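You operate a simulated robot arm through the tools that you are given. There is no shell and no other tool.

Carry out the task below with a simulated robot arm. There is one attempt and no reset: what you move stays moved.

TASK
Run up the blue blower and set the overload dial to the amps it draws.
Fine: clamp it and shut the guard first; stop it before you set the dial; the guard ends shut.

The check looks at the end state, three seconds after you hand in, the way a careful person would. Anything else that was tipped, shoved, dropped, spilled or broken makes it a failure.

THE ROBOT
A 6-joint arm with a four-finger gripper, fixed in place. Base frame: the origin is at the foot of the arm, x ahead of it, y to its left, z up. Units: m, degrees, N and s.
With the tool pointing down near the work surface it reaches from about 0.46 to 0.92 m from the base axis. Its first joint turns from -166.0 to 166.0 degrees. Payload 3.43 kg.
The tool frame sits at the grasp point between the pads (the TCP): z along the fingers, y along the line on which they close. The tips reach 0.03 m beyond it. The gripper opens to 0.12 m. The gripper's body begins 0.085 m behind the TCP.
Orientation is that of the tool frame in the base frame, as a unit quaternion [x, y, z, w]. With the fingers straight down and closing along the base's y, the tool's x points along the base's -x, its y along +y and its z along -z.

THE INTERFACE
- The arm moves only by the tool play_rows. Its argument "series" is a list of rows, each an object (a shift or turn left out is 0, a gripper value left out holds the last) with "offset": the shift along the base's x, y, z in mm, a list of three; "rot": the turn, a rotation vector about the base's x, y, z in degrees, a list of three; "gripper": the finger opening in mm, from 0 to 120. In form: [{"offset": [dx, dy, dz], "rot": [wx, wy, wz], "gripper": gripper}, ...]. A call has 1 to 20 rows; each row shifts and turns the commanded pose from where the row before left it. A row lasts 0.2 s, in which the tool goes at most 0.05 m and 8.6 degrees; a call with a longer step from one row to the next is refused whole, and so is a gripper value outside its range. Where a pose cannot be reached the arm comes as near as it can. A force on the tool above 40 N (or 10 N above the force at the start of the call, whichever is more), or a blocked arm, ends the call early, and 0.2 s more pass. Each finger halts on what it meets, pressing with about 42 N; the grip force reading is that of the motor and also rises with nothing between the fingers. The clock runs only during rows and for 0.2 s after the last one: add rows that do not move to give the fingers time. The reply holds the time, the measured pose of the TCP, the force on the tool along the base axes, the opening and the grip force, in the units named above and with some noise, with the torque about the TCP (base axes, N m) and any sound that the robot's microphone picked up, and new pictures: "show" is both (left out), scene, wrist or none.
- Cameras (640 x 400 px; columns grow to the right, rows downward): "scene" is fixed at [0.4008, -0.6513, 1.5088]; the picture's right is [0.68, 0.73, 0.00], its down [0.62, -0.57, -0.54] and it looks along [-0.40, 0.37, -0.84] (base axes); focal length 214 px, centre (320, 200). "wrist" rides on the gripper at [0.071, -0.017, -0.121] in the tool frame; the picture's right is [0.23, 0.97, 0.00], its down [-0.81, 0.19, -0.55] and it looks along [-0.54, 0.13, 0.83] (tool axes); focal length 275 px, centre (320, 200). There is no depth. A picture from a camera that has moved, and an enlarged one, comes with that camera's place and axes in the base frame and with its lens.
- slide_trunk(by): slides the trunk up (or, below 0, down) by that many m; the arm rides with it, the base frame stays. It gives what a move gives, with no picture.
- close_up(camera, box): a new picture of the part [left, top, right, bottom] of that camera's present view, enlarged. The clock stands still meanwhile.
- sign_off(): hands the job in; it is judged then, once.

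Nothing tells you positions but the pictures and the camera data. Unless the task says otherwise, let go and move clear before handing in.

The tools are called after "Request:" as name(argument=value, ...) on one line, values as JSON. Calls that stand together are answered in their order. play_rows: Moves the arm, as the interface text tells. Its arguments: {"type":"object","properties":{"series":{"type":"array","items":{"type":"object","properties":{"offset":{"type":"array","items":{"type":"number"}},"rot":{"type":"array","items":{"type":"number"}},"gripper":{"type":"number"}}}},"show":{"type":"string","enum":["both","scene","wrist","none"]}},"required":["series"]} The other tools are called the same way: slide_trunk (by) slides the trunk up or down; close_up (camera, box) takes an enlarged picture of a part of a camera's view; sign_off () hands the job in.

At the start:

```text
time_s: 0.0
ee_pos: [0.0506, -0.4358, 1.2359]
tcp_rot: [-0.001, 1.0, 0.001, 0.0]
ft_force: [-1.1, -0.7, 0.3]
wrist_torque: [-0.01, 0.02, 0.0]
opening: 0.1198
grasp_force: 0.2
trunk travel left (down, up): [-0.2, 0.34]
```

scene: 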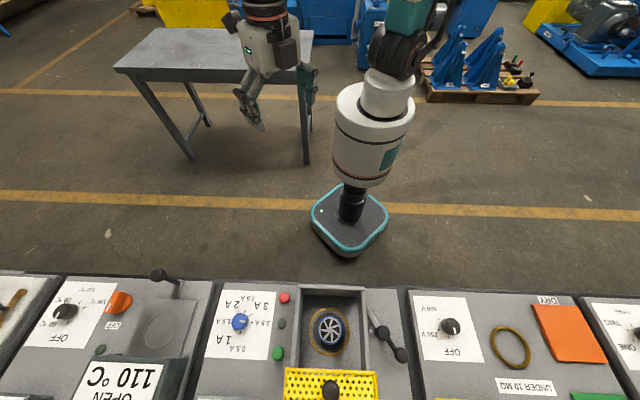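
wrist: 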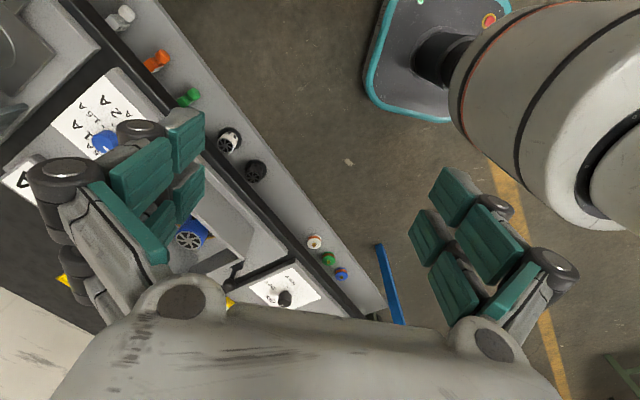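

I see a bench in front of the camera with a blower station: a blue dial, red/green buttons, a nest with a blue blower, a lever clamp and a yellow guard. I'll enlarge the scene view to read the details before moving.

Request:
close_up(camera="scene", box=[190, 270, 420, 400])

Request:
close_up(camera="wrist", box=[0, 0, 400, 320])

Request:
close_up(camera="scene", box=[0, 260, 640, 400])

```text
2.78 times, centred on (305, 335) of scene
camera zoom: at [0.4008, -0.6513, 1.5088], right [0.68, 0.73, 0.0], down [0.62, -0.57, -0.54], along [-0.4, 0.37, -0.84], focal length 597 px, centre (362, -176)
```

zoom: 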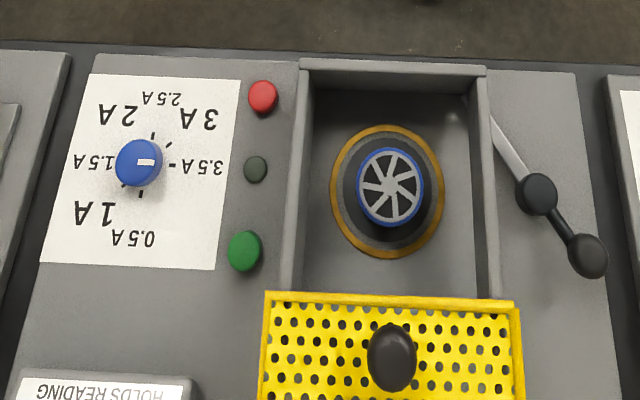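

```text
1.25 times, centred on (200, 160) of wrist
camera zoom: at [-0.0188, -0.4522, 1.3564], right [-0.23, 0.97, 0.0], down [0.81, 0.19, 0.55], along [0.54, 0.13, -0.83], focal length 344 px, centre (470, 250)
```

zoom: 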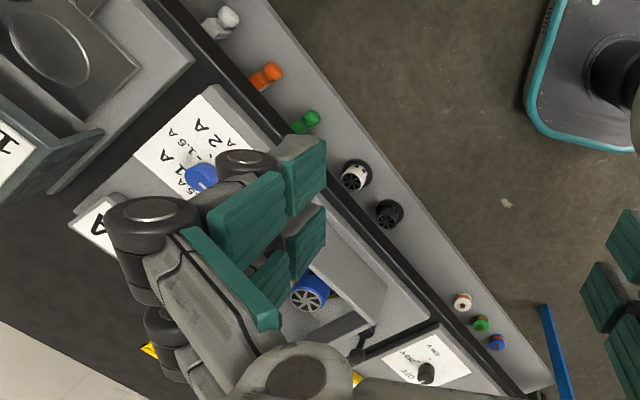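

```text
1.00 times, centred on (320, 330) of scene (not enlarged: the box is as wide or as high as the picture)
camera zoom: at [0.4008, -0.6513, 1.5088], right [0.68, 0.73, 0.0], down [0.62, -0.57, -0.54], along [-0.4, 0.37, -0.84], focal length 214 px, centre (320, 70)
```

zoom: 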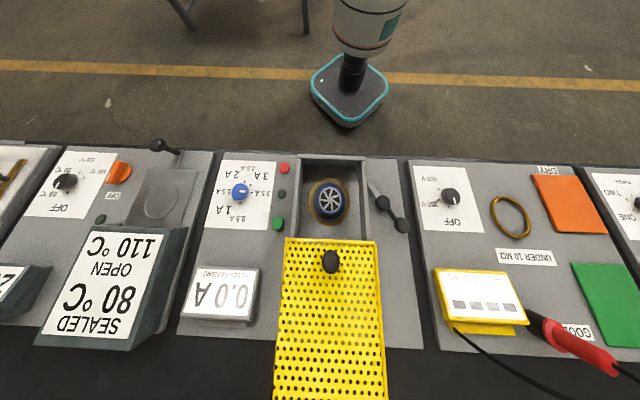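

The close-up can reach a little below the normal frame: the station also has a display "0.0 A / HOLDS READING" and the guard is a yellow perforated sheet pulled open. I'll take more detailed close-ups of the guard, clamp and dial.

Request:
close_up(camera="scene", box=[260, 360, 400, 400])

Request:
close_up(camera="scene", box=[340, 280, 420, 370])

Request:
close_up(camera="scene", box=[200, 285, 300, 365])

Request:
close_up(camera="scene", box=[170, 360, 270, 400])

```text
4.57 times, centred on (330, 380) of scene
camera zoom: at [0.4008, -0.6513, 1.5088], right [0.68, 0.73, 0.0], down [0.62, -0.57, -0.54], along [-0.4, 0.37, -0.84], focal length 980 px, centre (274, -623)
```

zoom: 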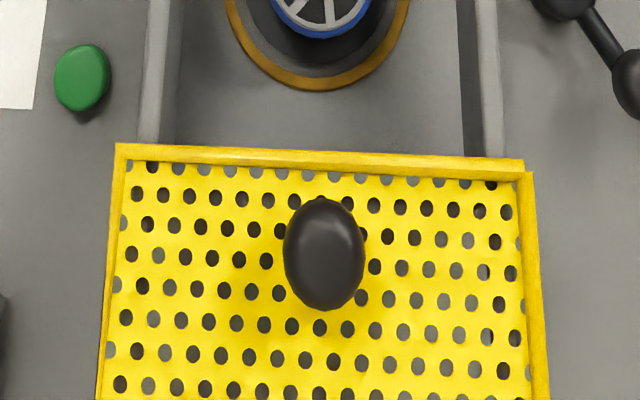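

```text
4.44 times, centred on (380, 325) of scene
camera zoom: at [0.4008, -0.6513, 1.5088], right [0.68, 0.73, 0.0], down [0.62, -0.57, -0.54], along [-0.4, 0.37, -0.84], focal length 953 px, centre (53, -356)
```

zoom: 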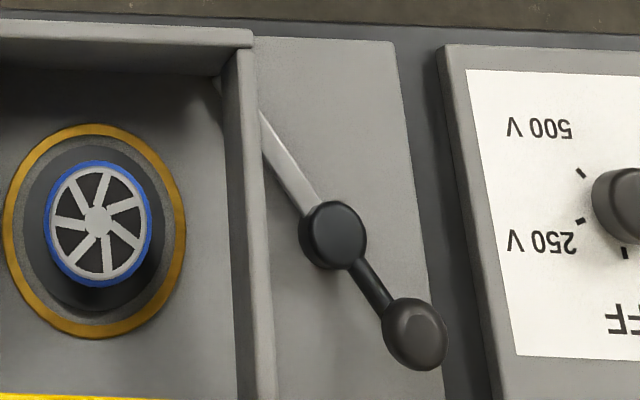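

```text
5.00 times, centred on (250, 325) of scene
camera zoom: at [0.4008, -0.6513, 1.5088], right [0.68, 0.73, 0.0], down [0.62, -0.57, -0.54], along [-0.4, 0.37, -0.84], focal length 1072 px, centre (670, -425)
```

zoom: 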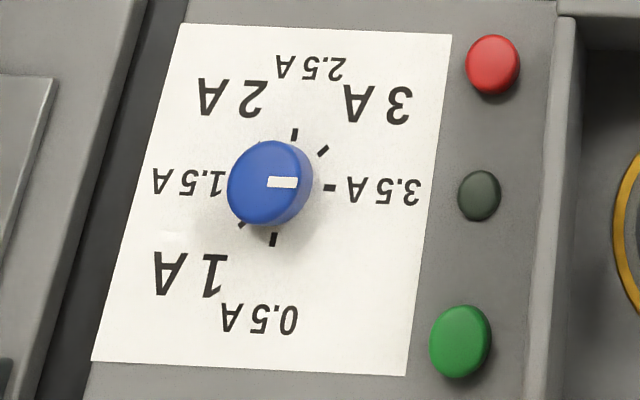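

```text
6.40 times, centred on (220, 380) of scene
camera zoom: at [0.4008, -0.6513, 1.5088], right [0.68, 0.73, 0.0], down [0.62, -0.57, -0.54], along [-0.4, 0.37, -0.84], focal length 1373 px, centre (960, -952)
```

zoom: 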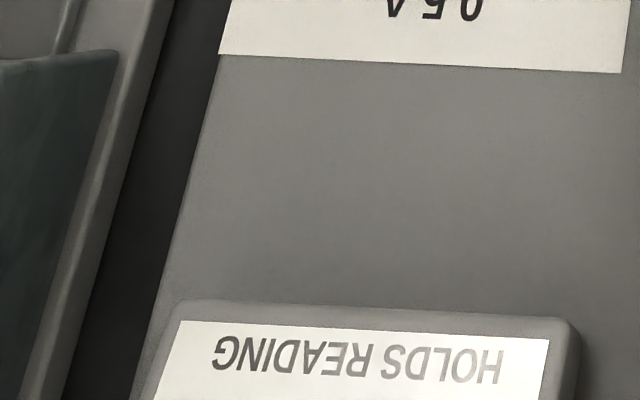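

The bench runs about 45° in the base frame, with the station roughly at 0.62–0.95 m outward from the base. I'll turn the tool 45° and move above the near side of the station, so the wrist camera can look it over from the operator's side.

Request:
play_rows(series=[{"offset": [28, -13, -10], "rot": [0, 0, -7.5]}, {"offset": [28, -13, -10], "rot": [0, 0, -7.5]}, {"offset": [28, -13, -10], "rot": [0, 0, -7.5]}, {"offset": [28, -13, -10], "rot": [0, 0, -7.5]}, {"offset": [28, -13, -10], "rot": [0, 0, -7.5]}, {"offset": [28, -13, -10], "rot": [0, 0, -7.5]}, {}], show="both")

```text
time_s: 1.6
ee_pos: [0.2209, -0.5133, 1.1769]
tcp_rot: [0.383, 0.924, 0.0, 0.0]
ft_force: [-0.5, -0.5, 0.3]
wrist_torque: [0.01, 0.0, 0.01]
opening: 0.12
grasp_force: 0.1
trunk travel left (down, up): [-0.2, 0.34]
camera wrist: at [0.1588, -0.4745, 1.2965], right [0.53, 0.85, 0.0], down [0.71, -0.44, 0.55], along [0.47, -0.29, -0.83], focal length 275 px, centre (320, 200)
```

scene: 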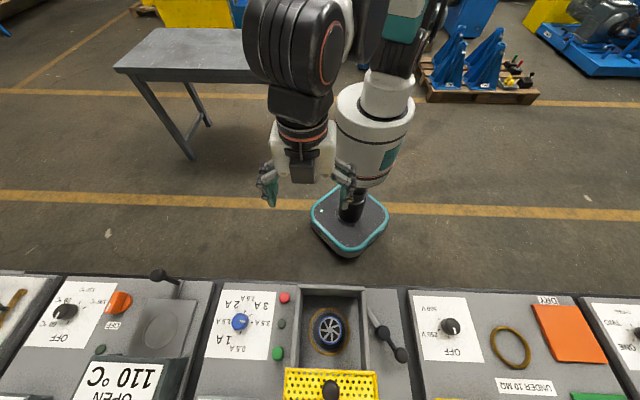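
wrist: 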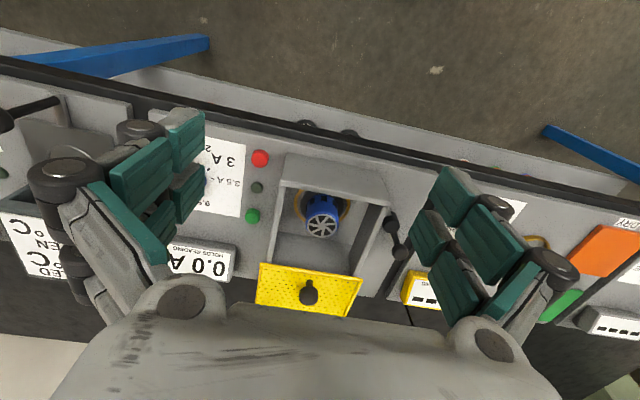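

The station is now visible between the fingers: the nest with the blue blower, the guard, the display and the buttons. I'll enlarge this view to triangulate and study the clamp.

Request:
close_up(camera="wrist", box=[190, 130, 430, 330])

Request:
close_up(camera="wrist", box=[340, 180, 420, 270])

Request:
close_up(camera="wrist", box=[240, 110, 540, 220])

Request:
close_up(camera="scene", box=[190, 270, 420, 400])

```text
2.00 times, centred on (310, 230) of wrist
camera zoom: at [0.1588, -0.4745, 1.2965], right [0.53, 0.85, 0.0], down [0.71, -0.44, 0.55], along [0.47, -0.29, -0.83], focal length 551 px, centre (340, 140)
```

zoom: 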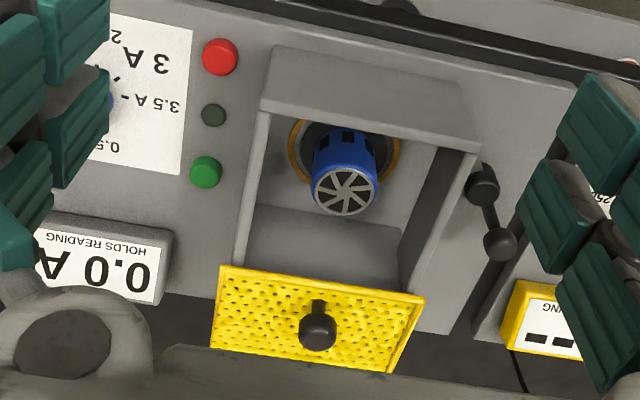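

```text
4.44 times, centred on (380, 225) of wrist
camera zoom: at [0.1588, -0.4745, 1.2965], right [0.53, 0.85, 0.0], down [0.71, -0.44, 0.55], along [0.47, -0.29, -0.83], focal length 1224 px, centre (53, 89)
```

zoom: 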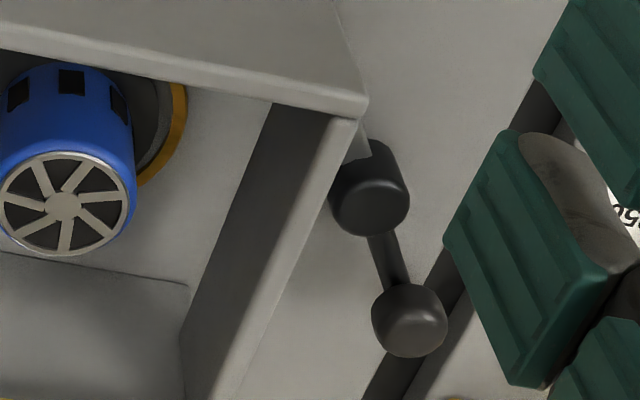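

```text
2.13 times, centred on (390, 165) of wrist
camera zoom: at [0.1588, -0.4745, 1.2965], right [0.53, 0.85, 0.0], down [0.71, -0.44, 0.55], along [0.47, -0.29, -0.83], focal length 587 px, centre (171, 275)
```

zoom: 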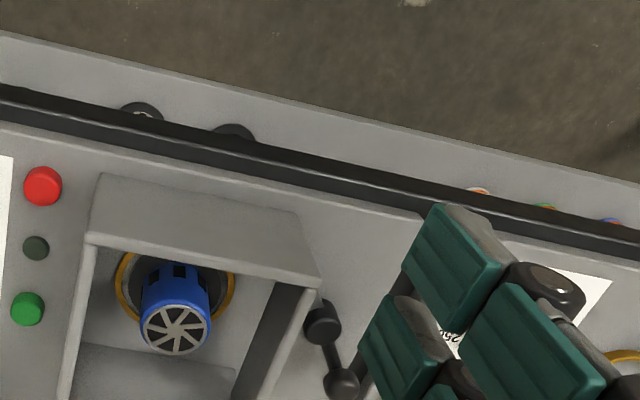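

```text
2.78 times, centred on (305, 335) of scene
camera zoom: at [0.4008, -0.6513, 1.5088], right [0.68, 0.73, 0.0], down [0.62, -0.57, -0.54], along [-0.4, 0.37, -0.84], focal length 597 px, centre (362, -176)
```

zoom: 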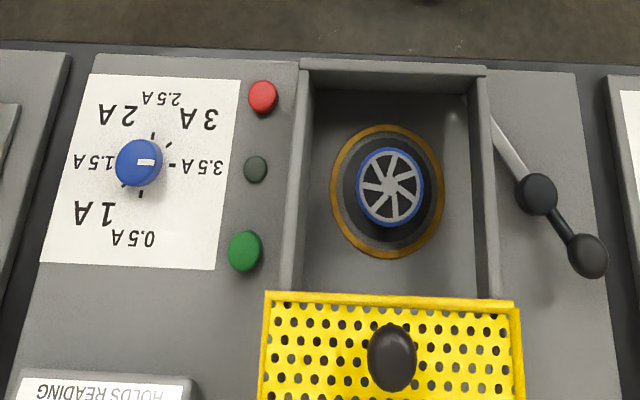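

The blower stands upright in a box-like nest, the clamp pivot is outside the nest's right wall, and its handle knob is at about (0.548, -0.539, 0.92). I'll look at it from another side to see how the bar, walls and guard sit.

Request:
play_rows(series=[{"offset": [34, 34, -12]}, {"offset": [34, 34, -12]}, {"offset": [34, 34, -12]}, {"offset": [34, 34, -12]}, {"offset": [34, 34, -12]}, {}], show="wrist")

Request:
close_up(camera="wrist", box=[60, 120, 420, 345])

```text
time_s: 3.0
ee_pos: [0.3885, -0.3426, 1.1164]
tcp_rot: [0.383, 0.924, 0.0, 0.0]
ft_force: [-0.4, 0.3, -0.2]
wrist_torque: [-0.04, -0.02, -0.02]
opening: 0.1198
grasp_force: 0.0
trunk travel left (down, up): [-0.2, 0.34]
camera wrist: at [0.3278, -0.3047, 1.2362], right [0.52, 0.85, 0.0], down [0.71, -0.44, 0.55], along [0.47, -0.29, -0.83], focal length 275 px, centre (320, 200)
```

wrist: 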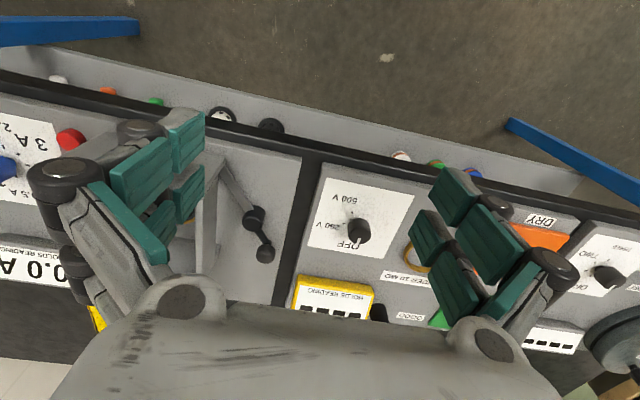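

```text
1.78 times, centred on (240, 232) of wrist
camera zoom: at [0.3278, -0.3047, 1.2362], right [0.52, 0.85, 0.0], down [0.71, -0.44, 0.55], along [0.47, -0.29, -0.83], focal length 489 px, centre (462, 142)
```

zoom: 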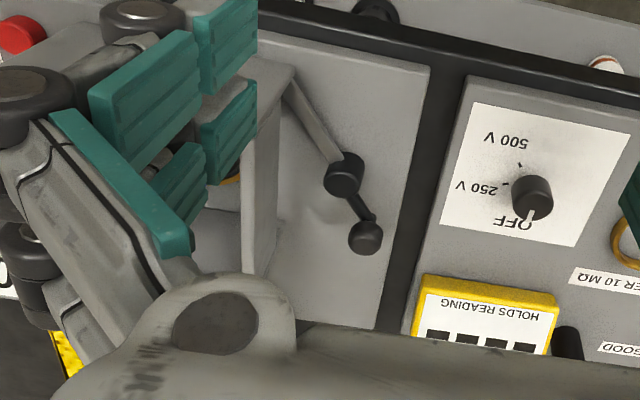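

The clamp bar is visible outside the nest's right wall. I'll zoom in on it.

Request:
close_up(camera="wrist", box=[190, 150, 290, 280])

Request:
close_up(camera="scene", box=[345, 285, 395, 335])

```text
3.08 times, centred on (240, 215) of wrist
camera zoom: at [0.3278, -0.3047, 1.2362], right [0.52, 0.85, 0.0], down [0.71, -0.44, 0.55], along [0.47, -0.29, -0.83], focal length 847 px, centre (566, 154)
```

zoom: 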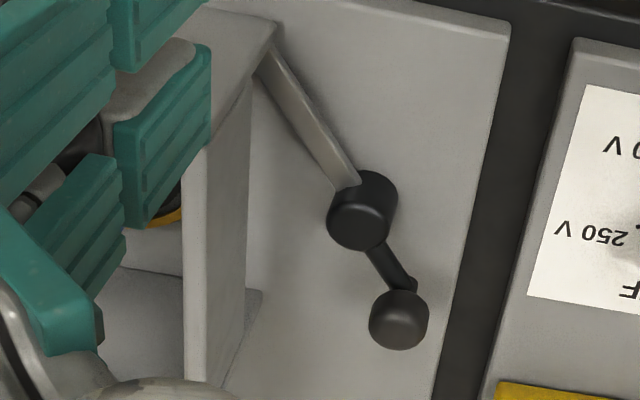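

```text
8.00 times, centred on (370, 310) of scene
camera zoom: at [0.4008, -0.6513, 1.5088], right [0.68, 0.73, 0.0], down [0.62, -0.57, -0.54], along [-0.4, 0.37, -0.84], focal length 1716 px, centre (-80, -680)
```

zoom: 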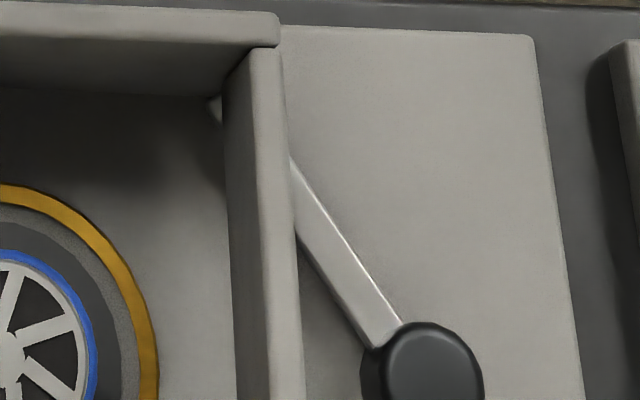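

I'll zoom in on the corner of the nest and bar to get the wall height right.

Request:
close_up(camera="wrist", box=[190, 150, 240, 190])

Request:
close_up(camera="scene", box=[290, 275, 380, 335])

```text
10.00 times, centred on (215, 170) of wrist
camera zoom: at [0.3278, -0.3047, 1.2362], right [0.52, 0.85, 0.0], down [0.71, -0.44, 0.55], along [0.47, -0.29, -0.83], focal length 2753 px, centre (1370, 500)
```

zoom: 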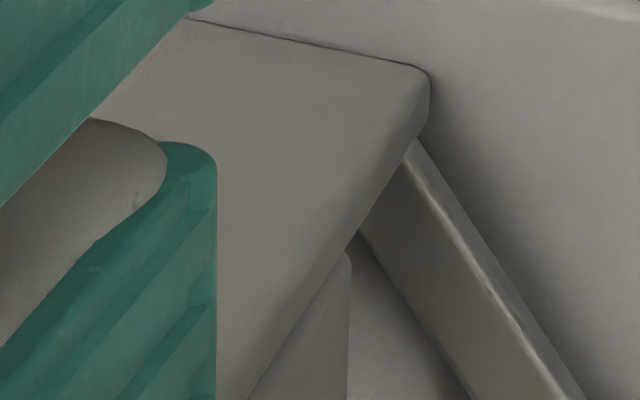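

```text
6.67 times, centred on (335, 305) of scene
camera zoom: at [0.4008, -0.6513, 1.5088], right [0.68, 0.73, 0.0], down [0.62, -0.57, -0.54], along [-0.4, 0.37, -0.84], focal length 1430 px, centre (220, -500)
```

zoom: 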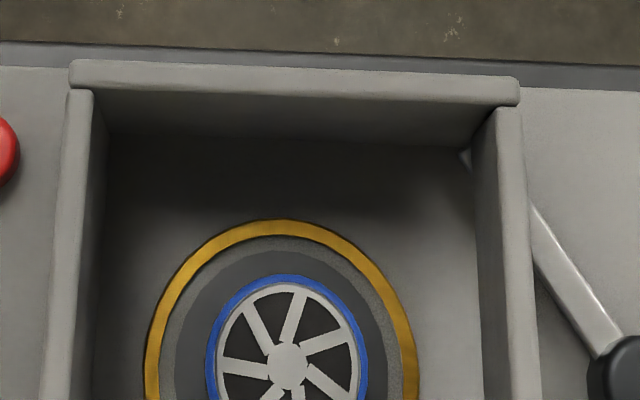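

The clamp bar passes under the nest's right wall, and the pivot is at about (0.495, -0.528) with the handle knob at about (0.551, -0.541, 0.914). Swinging the handle about +55° seen from above should bring the bar over the blower flange, so I'll hover above the knob with partly closed fingers first.

Request:
play_rows(series=[{"offset": [20, -25, -10], "rot": [0, 0, 4], "gripper": 50}, {"offset": [20, -25, -10], "rot": [0, 0, 4]}, {"offset": [20, -25, -10], "rot": [0, 0, 4]}, {"offset": [20, -25, -10], "rot": [0, 0, 4]}, {"offset": [20, -25, -10], "rot": [0, 0, 4]}, {"offset": [20, -25, -10], "rot": [0, 0, 4]}, {"offset": [20, -25, -10], "rot": [0, 0, 4]}, {"offset": [22, -23, -10], "rot": [0, 0, 4]}, {}], show="both")

Request:
close_up(camera="wrist", box=[160, 100, 480, 300])

Request:
close_up(camera="scene", box=[290, 270, 450, 400])

```text
time_s: 5.0
ee_pos: [0.5507, -0.5411, 1.0352]
tcp_rot: [0.112, 0.994, 0.0, 0.0]
ft_force: [0.8, -0.9, 0.4]
wrist_torque: [-0.01, 0.0, 0.01]
opening: 0.0503
grasp_force: 0.1
trunk travel left (down, up): [-0.2, 0.34]
camera wrist: at [0.4789, -0.542, 1.156], right [-0.01, 1.0, 0.0], down [0.83, 0.01, 0.55], along [0.55, 0.0, -0.83], focal length 275 px, centre (320, 200)
```

scene: 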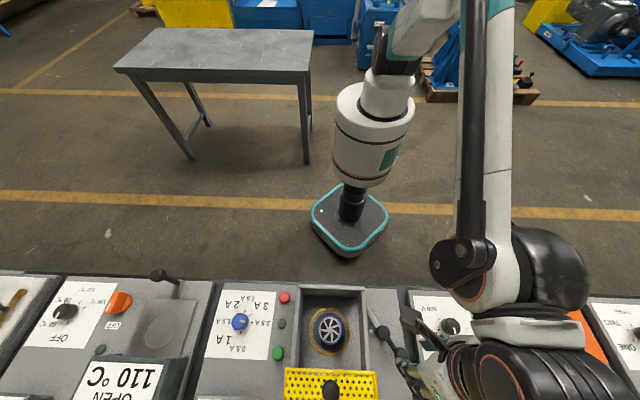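
wrist: 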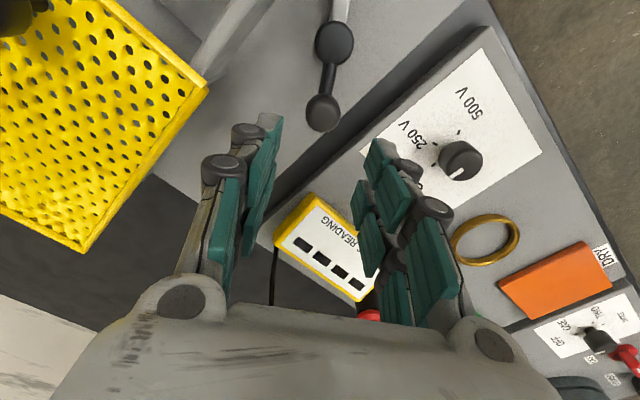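

```text
2.00 times, centred on (320, 200) of wrist
camera zoom: at [0.4789, -0.542, 1.156], right [-0.01, 1.0, 0.0], down [0.83, 0.01, 0.55], along [0.55, 0.0, -0.83], focal length 551 px, centre (320, 200)
```

zoom: 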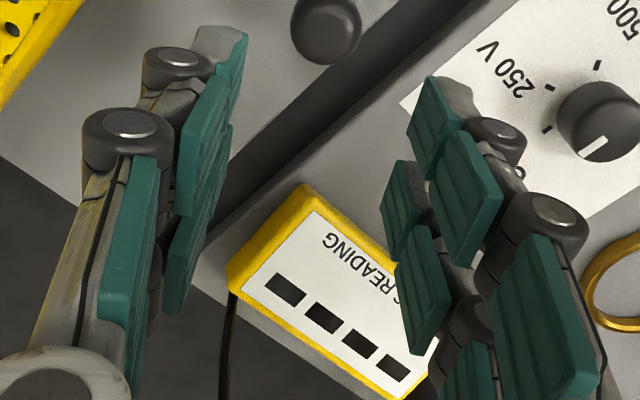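

```text
3.08 times, centred on (370, 335) of scene
camera zoom: at [0.4008, -0.6513, 1.5088], right [0.68, 0.73, 0.0], down [0.62, -0.57, -0.54], along [-0.4, 0.37, -0.84], focal length 660 px, centre (166, -215)
```

zoom: 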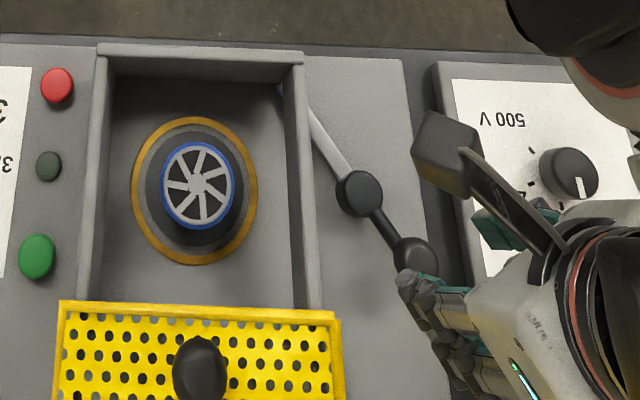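

The hover is right: the knob sits just ahead of the fingertips, at about (0.547, -0.540). I'll lower so the open fingers straddle it.

Request:
play_rows(series=[{"offset": [-1, 0, -30]}, {"offset": [-1, 0, -30]}, {"offset": [-1, 0, -25]}, {}], show="both")

Request:
close_up(camera="wrist", box=[200, 60, 440, 210])

Request:
close_up(camera="scene", box=[340, 290, 460, 400])

```text
time_s: 6.0
ee_pos: [0.5487, -0.5412, 0.9516]
tcp_rot: [0.113, 0.994, 0.001, 0.0]
ft_force: [0.2, -1.1, 0.5]
wrist_torque: [0.04, 0.0, -0.01]
opening: 0.05
grasp_force: 0.0
trunk travel left (down, up): [-0.2, 0.34]
camera wrist: at [0.4759, -0.5422, 1.0705], right [-0.01, 1.0, 0.0], down [0.83, 0.01, 0.55], along [0.55, 0.0, -0.83], focal length 275 px, centre (320, 200)
```

scene: 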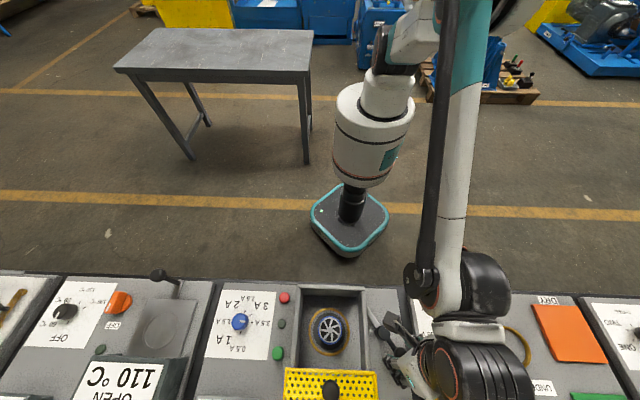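
wrist: 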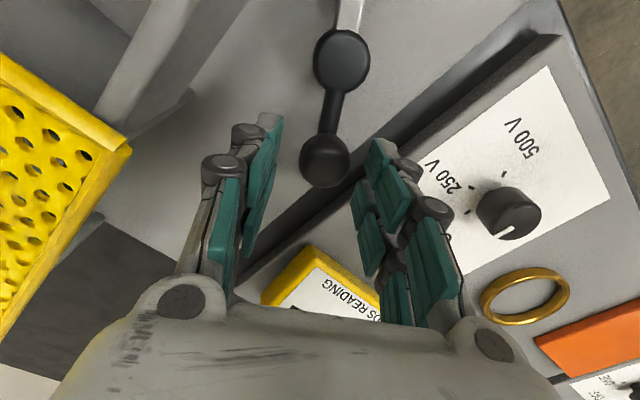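

```text
2.67 times, centred on (320, 135) of wrist
camera zoom: at [0.4759, -0.5422, 1.0705], right [-0.01, 1.0, 0.0], down [0.83, 0.01, 0.55], along [0.55, 0.0, -0.83], focal length 734 px, centre (320, 373)
```

zoom: 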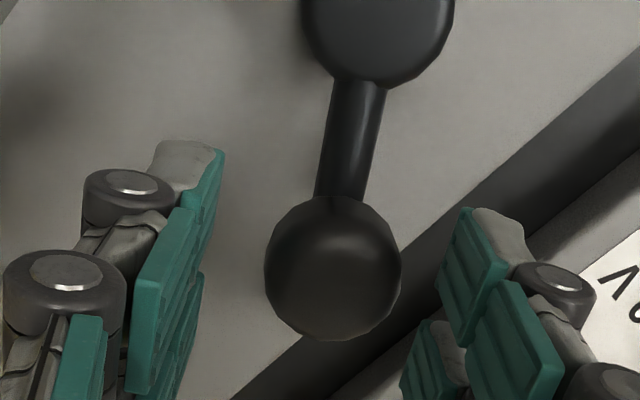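

```text
3.64 times, centred on (400, 345) of scene
camera zoom: at [0.4008, -0.6513, 1.5088], right [0.68, 0.73, 0.0], down [0.62, -0.57, -0.54], along [-0.4, 0.37, -0.84], focal length 780 px, centre (29, -327)
```

zoom: 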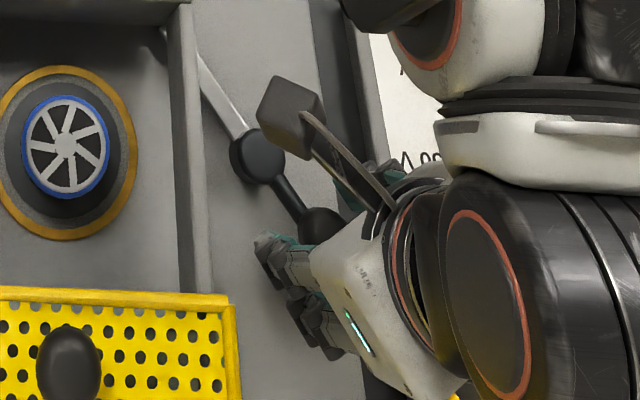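

The fingers are either side of the knob (about 31 mm across). I'll go down another 31 mm, close lightly around it, and start swinging the handle along its arc.

Request:
play_rows(series=[{"offset": [0, 2, -16]}, {"offset": [0, 0, -15]}, {"gripper": 36}, {}], show="wrist")

```text
time_s: 7.0
ee_pos: [0.5472, -0.5394, 0.9195]
tcp_rot: [0.112, 0.994, 0.001, 0.0]
ft_force: [0.7, 0.3, -0.4]
wrist_torque: [-0.01, 0.04, 0.01]
opening: 0.0359
grasp_force: 0.1
trunk travel left (down, up): [-0.2, 0.34]
camera wrist: at [0.476, -0.5392, 1.04], right [-0.01, 1.0, 0.0], down [0.83, 0.01, 0.55], along [0.55, 0.0, -0.83], focal length 275 px, centre (320, 200)
```

wrist: 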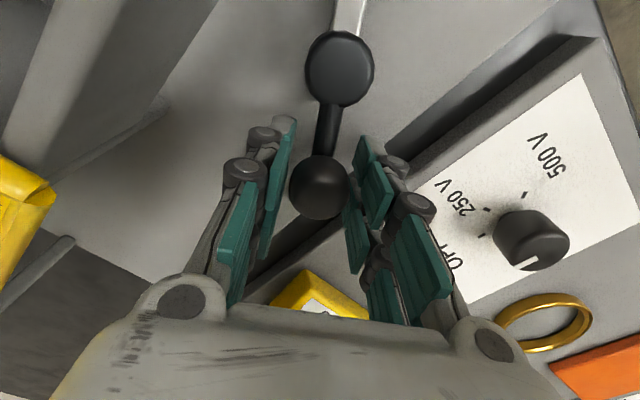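

The knob is centered between the pads. Now I swing it along the first part of the arc.

Request:
play_rows(series=[{"offset": [0.5, 5.3, 0], "rot": [0, 0, 5.7]}, {"offset": [0, 5.3, 0], "rot": [0, 0, 5.7]}, {"offset": [-0.5, 5.3, 0], "rot": [0, 0, 5.7]}, {"offset": [-1, 5.2, 0], "rot": [0, 0, 5.7]}, {"offset": [-1.6, 5.1, 0], "rot": [0, 0, 5.7]}, {"offset": [-2.1, 5, 0], "rot": [0, 0, 5.7]}, {}], show="both")

Request:
close_up(camera="scene", box=[290, 270, 450, 400])

```text
time_s: 8.6
ee_pos: [0.5447, -0.5086, 0.921]
tcp_rot: [-0.185, 0.983, -0.001, 0.0]
ft_force: [-0.7, -0.3, -0.2]
wrist_torque: [0.01, -0.01, 0.0]
opening: 0.0366
grasp_force: 0.5
trunk travel left (down, up): [-0.2, 0.34]
camera wrist: at [0.4848, -0.5495, 1.0403], right [-0.57, 0.82, 0.0], down [0.69, 0.47, 0.55], along [0.45, 0.31, -0.83], focal length 275 px, centre (320, 200)
```

scene: 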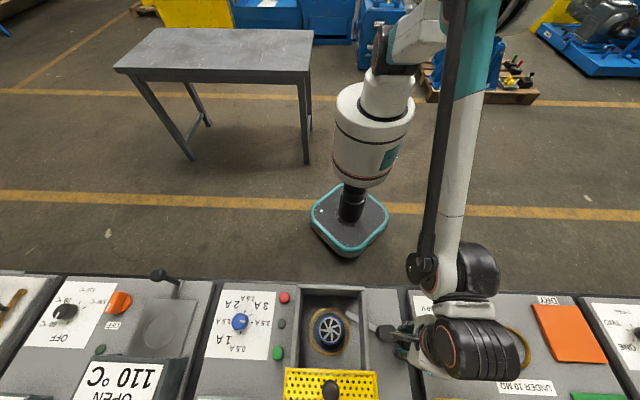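
wrist: 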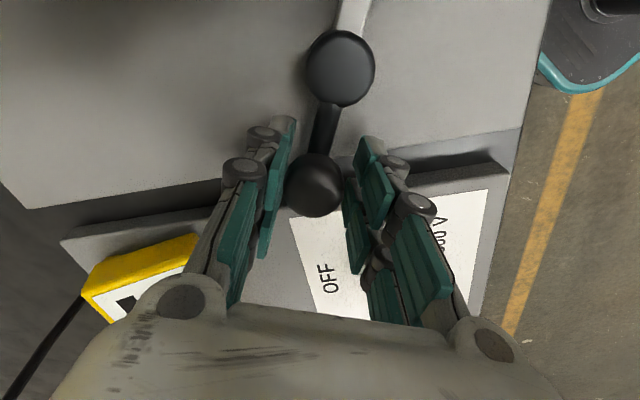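

```text
3.08 times, centred on (370, 335) of scene
camera zoom: at [0.4008, -0.6513, 1.5088], right [0.68, 0.73, 0.0], down [0.62, -0.57, -0.54], along [-0.4, 0.37, -0.84], focal length 660 px, centre (166, -215)
```

zoom: 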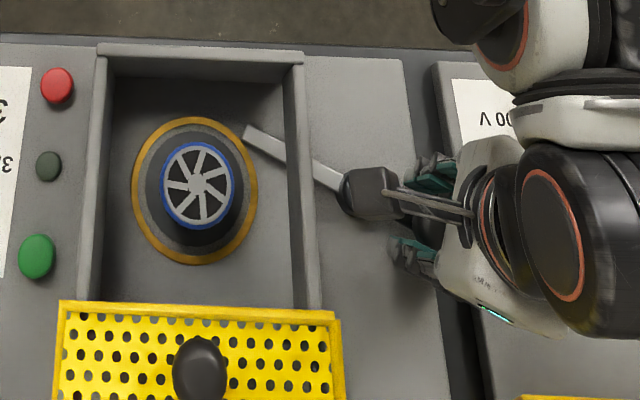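

The bar is swinging toward the blower. I'll continue the arc until it sits over the flange or reaches its stop.

Request:
play_rows(series=[{"offset": [-2.5, 4.6, 0], "rot": [0, 0, 5.7]}, {"offset": [-3, 4.5, 0], "rot": [0, 0, 5.7]}, {"offset": [-3.4, 4, 0], "rot": [0, 0, 5.7]}, {}], show="both")

Request:
close_up(camera="scene", box=[290, 270, 450, 400])

```text
time_s: 9.6
ee_pos: [0.5352, -0.4941, 0.9207]
tcp_rot: [-0.329, 0.944, 0.0, -0.001]
ft_force: [-0.3, -1.2, -0.6]
wrist_torque: [-0.04, -0.02, -0.01]
opening: 0.0366
grasp_force: 0.4
trunk travel left (down, up): [-0.2, 0.34]
camera wrist: at [0.4908, -0.5522, 1.0406], right [-0.79, 0.62, 0.0], down [0.52, 0.65, 0.55], along [0.34, 0.43, -0.83], focal length 275 px, centre (320, 200)
```

scene: 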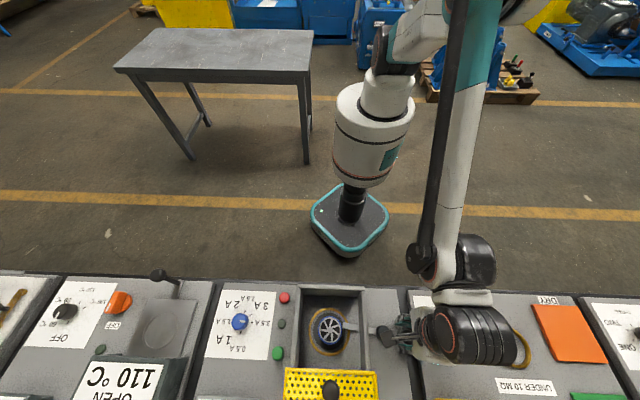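
wrist: 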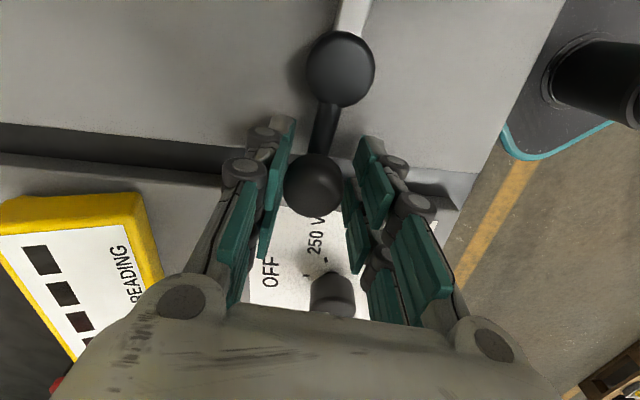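

```text
3.08 times, centred on (370, 335) of scene
camera zoom: at [0.4008, -0.6513, 1.5088], right [0.68, 0.73, 0.0], down [0.62, -0.57, -0.54], along [-0.4, 0.37, -0.84], focal length 660 px, centre (166, -215)
```

zoom: 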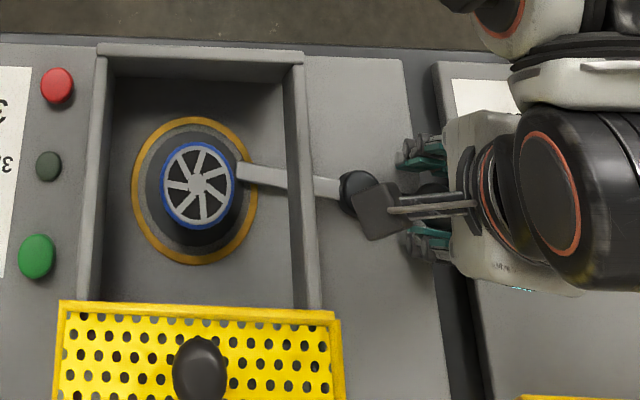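

The bar tip is now over the blower flange and has a few degrees left to point straight at it. I'll nudge it further in small steps and feel for a stop.

Request:
play_rows(series=[{"offset": [-3.8, 3.8, 0], "rot": [0, 0, 5.7]}, {"offset": [-2.1, 1.7, 0], "rot": [0, 0, 2.8]}, {}], show="wrist")

Request:
close_up(camera="scene", box=[290, 270, 450, 400])

```text
time_s: 10.4
ee_pos: [0.5288, -0.4887, 0.9203]
tcp_rot: [-0.398, 0.917, 0.0, 0.0]
ft_force: [3.5, -2.1, 0.4]
wrist_torque: [-0.02, -0.04, 0.0]
opening: 0.0384
grasp_force: 2.4
trunk travel left (down, up): [-0.2, 0.34]
camera wrist: at [0.4936, -0.553, 1.0403], right [-0.87, 0.5, 0.0], down [0.41, 0.72, 0.55], along [0.27, 0.48, -0.83], focal length 275 px, centre (320, 200)
```

wrist: 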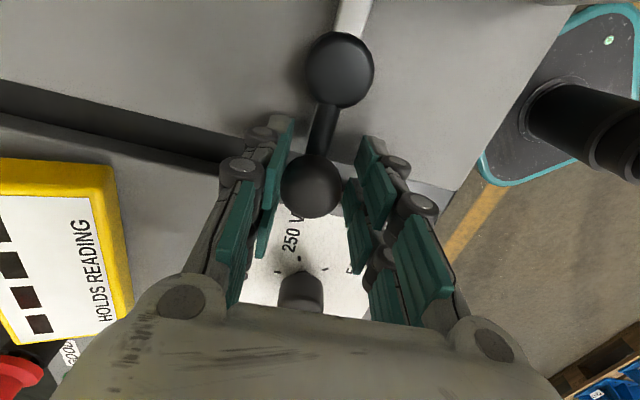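

```text
3.08 times, centred on (370, 335) of scene
camera zoom: at [0.4008, -0.6513, 1.5088], right [0.68, 0.73, 0.0], down [0.62, -0.57, -0.54], along [-0.4, 0.37, -0.84], focal length 660 px, centre (166, -215)
```

zoom: 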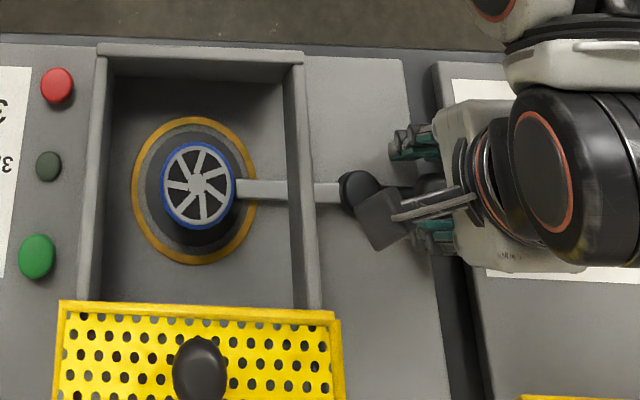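

The bar now points straight at the blower and the force has risen slightly, which suggests the stop. One more small nudge will tell.

Request:
play_rows(series=[{"offset": [-1.6, 1.2, 0], "rot": [0, 0, 2]}, {}], show="none")

Request:
close_up(camera="scene", box=[310, 290, 410, 360])

```text
time_s: 11.0
ee_pos: [0.5259, -0.4873, 0.9196]
tcp_rot: [-0.412, 0.911, 0.0, 0.0]
ft_force: [4.0, -7.1, 0.2]
wrist_torque: [-0.04, -0.04, -0.03]
opening: 0.0406
grasp_force: 3.8
trunk travel left (down, up): [-0.2, 0.34]
```

```text
5.71 times, centred on (360, 325) of scene
camera zoom: at [0.4008, -0.6513, 1.5088], right [0.68, 0.73, 0.0], down [0.62, -0.57, -0.54], along [-0.4, 0.37, -0.84], focal length 1226 px, centre (91, -514)
```

zoom: 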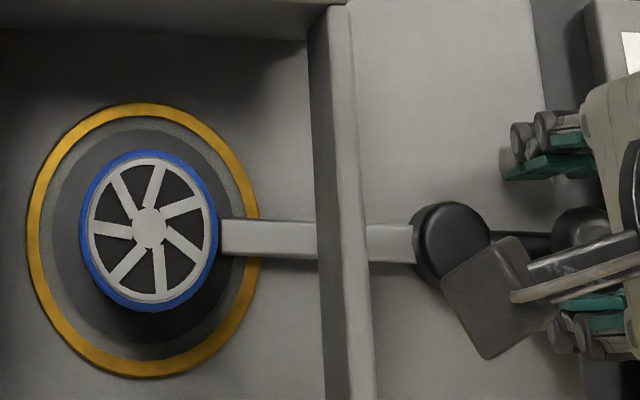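

The force climbed to about 8 N with no more travel, so the clamp is against its stop with the bar on the flange. I'll open, lift off straight up, and move over the guard knob.

Request:
play_rows(series=[{"offset": [1.5, -1.2, 0], "gripper": 60}, {"gripper": 60}, {"offset": [0, 0, 40]}, {"offset": [0, 0, 45]}, {"offset": [0, 0, 45]}, {"offset": [0, 0, 45], "rot": [0, 0, -3.7]}, {"offset": [-11, -41, 5]}, {"offset": [-11, -41, 0]}, {"offset": [-11, -41, 0]}, {"offset": [-11, -41, 0]}, {"offset": [-11, -41, 0]}, {}], show="both")

Request:
close_up(camera="scene", box=[190, 270, 450, 400])

Request:
close_up(camera="wrist", box=[160, 40, 480, 240])

```text
time_s: 13.6
ee_pos: [0.4731, -0.6963, 1.0991]
tcp_rot: [-0.385, 0.923, 0.0, -0.001]
ft_force: [0.6, 0.2, 0.1]
wrist_torque: [0.03, 0.0, 0.01]
opening: 0.0601
grasp_force: 0.1
trunk travel left (down, up): [-0.2, 0.34]
camera wrist: at [0.437, -0.7579, 1.2194], right [-0.85, 0.52, 0.0], down [0.44, 0.71, 0.55], along [0.29, 0.47, -0.83], focal length 275 px, centre (320, 200)
```

scene: 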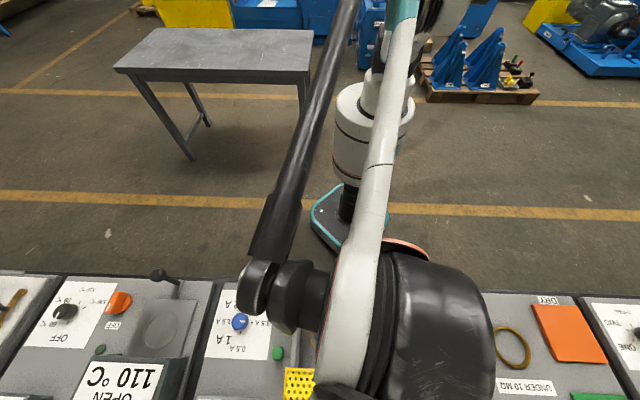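
wrist: 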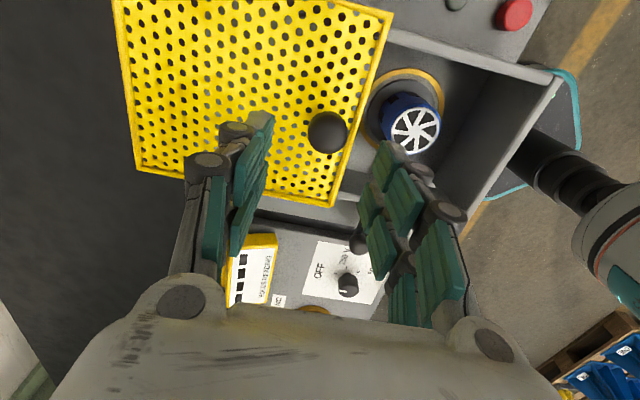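

```text
2.46 times, centred on (320, 335) of scene
camera zoom: at [0.4008, -0.6513, 1.5088], right [0.68, 0.73, 0.0], down [0.62, -0.57, -0.54], along [-0.4, 0.37, -0.84], focal length 528 px, centre (320, -132)
```

zoom: 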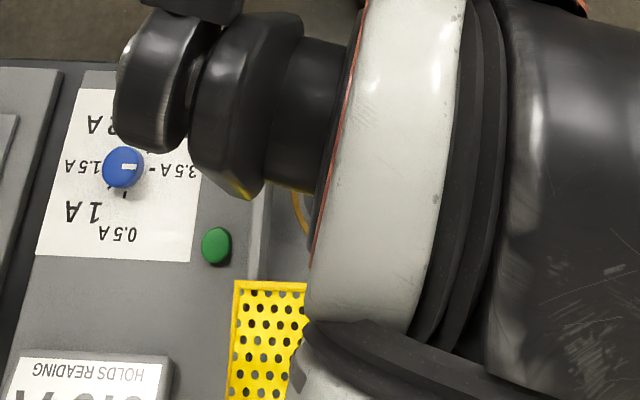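

```text
2.00 times, centred on (320, 140) of wrist
camera zoom: at [0.437, -0.7579, 1.2194], right [-0.85, 0.52, 0.0], down [0.44, 0.71, 0.55], along [0.29, 0.47, -0.83], focal length 551 px, centre (320, 320)
```

zoom: 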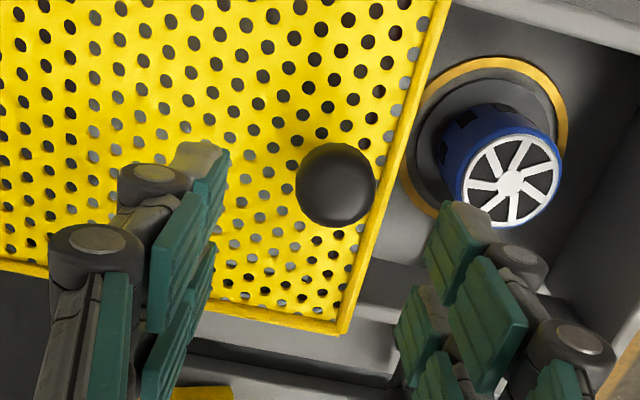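

The guard knob is a ball of about 32 mm at roughly (0.471, -0.691, 1.005), just ahead of the fingers, which now close along the sliding direction. I'll lower in stages.

Request:
play_rows(series=[{"offset": [-1, 3, -30]}, {"offset": [-1, 2, -25]}, {}], show="wrist")

Request:
close_up(camera="wrist", box=[200, 80, 440, 230])

```text
time_s: 14.4
ee_pos: [0.4718, -0.6901, 1.0453]
tcp_rot: [-0.384, 0.923, 0.0, 0.001]
ft_force: [0.4, -0.7, -0.4]
wrist_torque: [0.01, -0.02, -0.03]
opening: 0.0603
grasp_force: 0.0
trunk travel left (down, up): [-0.2, 0.34]
camera wrist: at [0.4351, -0.7524, 1.1649], right [-0.85, 0.52, 0.0], down [0.44, 0.71, 0.55], along [0.29, 0.47, -0.83], focal length 275 px, centre (320, 200)
```

wrist: 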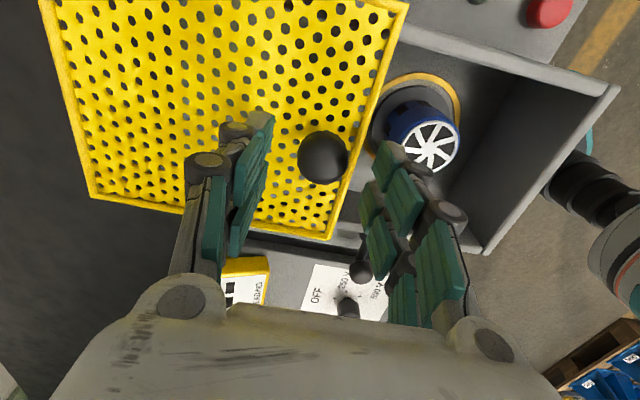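

```text
2.67 times, centred on (320, 155) of wrist
camera zoom: at [0.4351, -0.7524, 1.1649], right [-0.85, 0.52, 0.0], down [0.44, 0.71, 0.55], along [0.29, 0.47, -0.83], focal length 734 px, centre (320, 320)
```

zoom: 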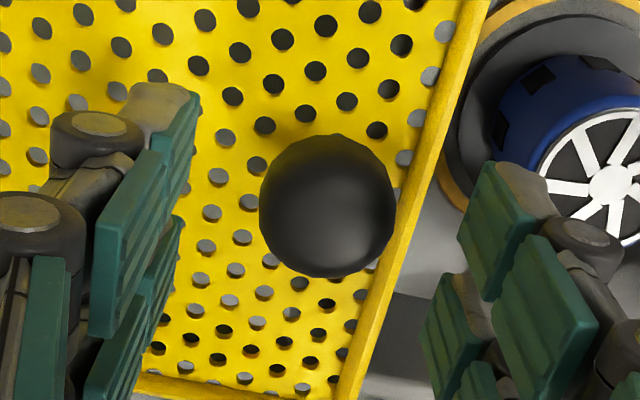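

The ball is centered between the fingers. I'll lower another 23 mm and close to just around it.

Request:
play_rows(series=[{"offset": [0, 0, -12]}, {"offset": [0, 0, -11]}, {"gripper": 36}, {}], show="wrist")

Request:
close_up(camera="wrist", box=[200, 100, 440, 250])

```text
time_s: 15.4
ee_pos: [0.4725, -0.689, 1.0221]
tcp_rot: [-0.385, 0.923, 0.0, -0.001]
ft_force: [0.6, -0.6, 0.0]
wrist_torque: [-0.04, -0.02, 0.0]
opening: 0.0358
grasp_force: 0.0
trunk travel left (down, up): [-0.2, 0.34]
camera wrist: at [0.4349, -0.7521, 1.1417], right [-0.85, 0.52, 0.0], down [0.44, 0.71, 0.55], along [0.29, 0.47, -0.83], focal length 275 px, centre (320, 200)
```

wrist: 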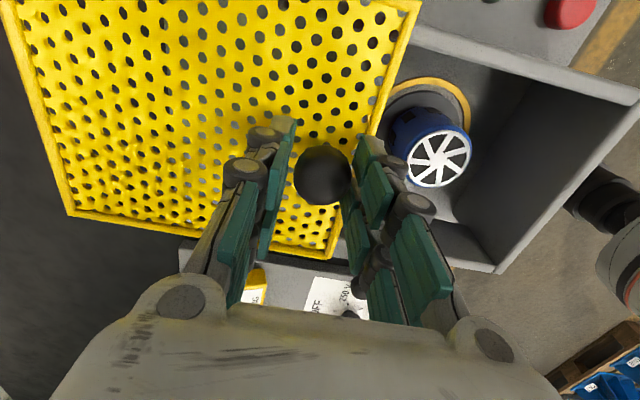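

```text
2.67 times, centred on (320, 175) of wrist
camera zoom: at [0.4349, -0.7521, 1.1417], right [-0.85, 0.52, 0.0], down [0.44, 0.71, 0.55], along [0.29, 0.47, -0.83], focal length 734 px, centre (320, 267)
```

zoom: 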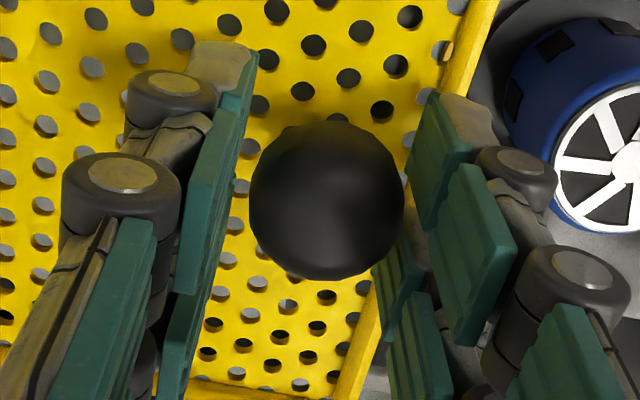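

The ball is held between the pads. Now I pull the guard toward the robot along the slide direction.

Request:
play_rows(series=[{"offset": [-5, 5, 0]}, {"offset": [-7, 7, 0]}, {"offset": [-7, 7, 0]}, {"offset": [-7, 7, 0]}, {"offset": [-7, 7, 0]}, {"offset": [-7, 7, 0]}, {"offset": [-7, 7, 0]}, {"offset": [-7, 7, 0]}, {}], show="both")

```text
time_s: 17.4
ee_pos: [0.418, -0.6352, 1.0229]
tcp_rot: [-0.384, 0.923, 0.0, 0.0]
ft_force: [-0.7, -1.0, -0.1]
wrist_torque: [0.01, 0.0, -0.01]
opening: 0.036
grasp_force: 0.0
trunk travel left (down, up): [-0.2, 0.34]
camera wrist: at [0.3809, -0.6981, 1.1424], right [-0.85, 0.52, 0.0], down [0.44, 0.71, 0.55], along [0.29, 0.47, -0.83], focal length 275 px, centre (320, 200)
```

scene: 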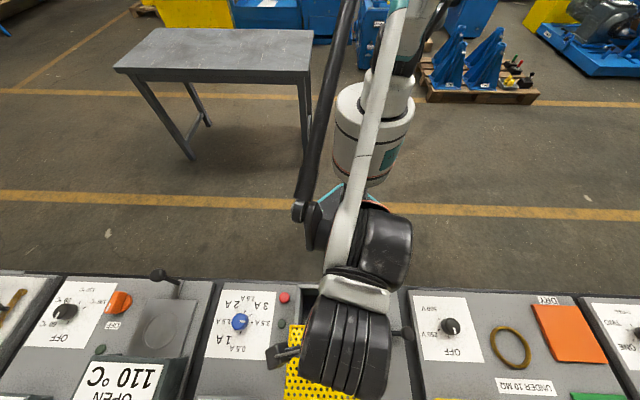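
wrist: 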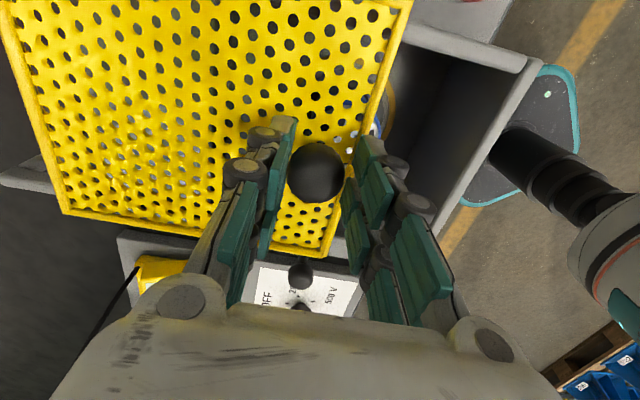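

The guard slides freely. I'll keep pulling until it meets the front.

Request:
play_rows(series=[{"offset": [-7, 7, 0]}, {"offset": [-7, 7, 0]}, {"offset": [-7, 7, 0]}, {"offset": [-7, 7, 0]}, {"offset": [-7, 7, 0]}, {"offset": [-7, 7, 0]}, {}], show="both")

```text
time_s: 19.0
ee_pos: [0.3754, -0.5924, 1.0226]
tcp_rot: [-0.385, 0.923, 0.0, 0.0]
ft_force: [-0.3, 0.1, 0.0]
wrist_torque: [-0.02, 0.01, -0.03]
opening: 0.0361
grasp_force: 0.0
trunk travel left (down, up): [-0.2, 0.34]
camera wrist: at [0.3386, -0.6558, 1.1427], right [-0.85, 0.52, 0.0], down [0.44, 0.71, 0.55], along [0.29, 0.47, -0.83], focal length 275 px, centre (320, 200)
```

scene: 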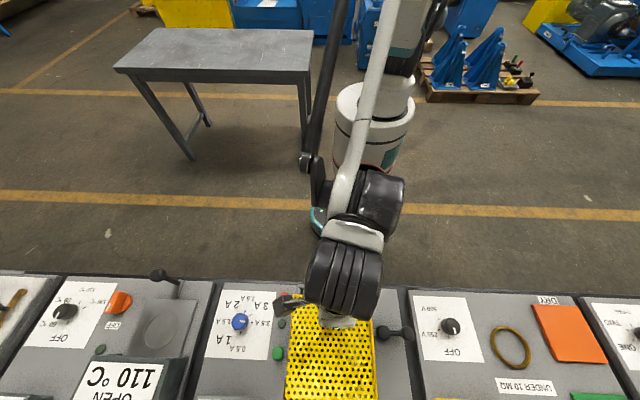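
wrist: 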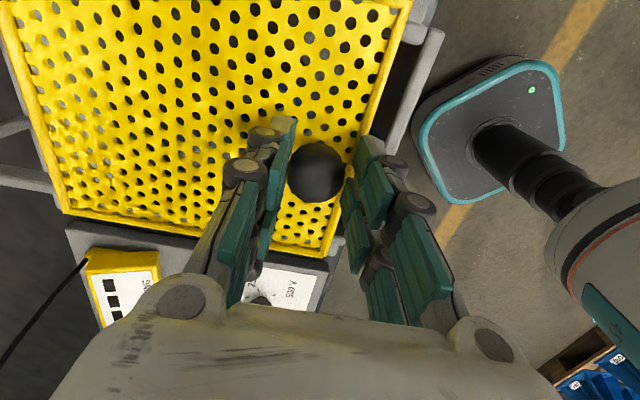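

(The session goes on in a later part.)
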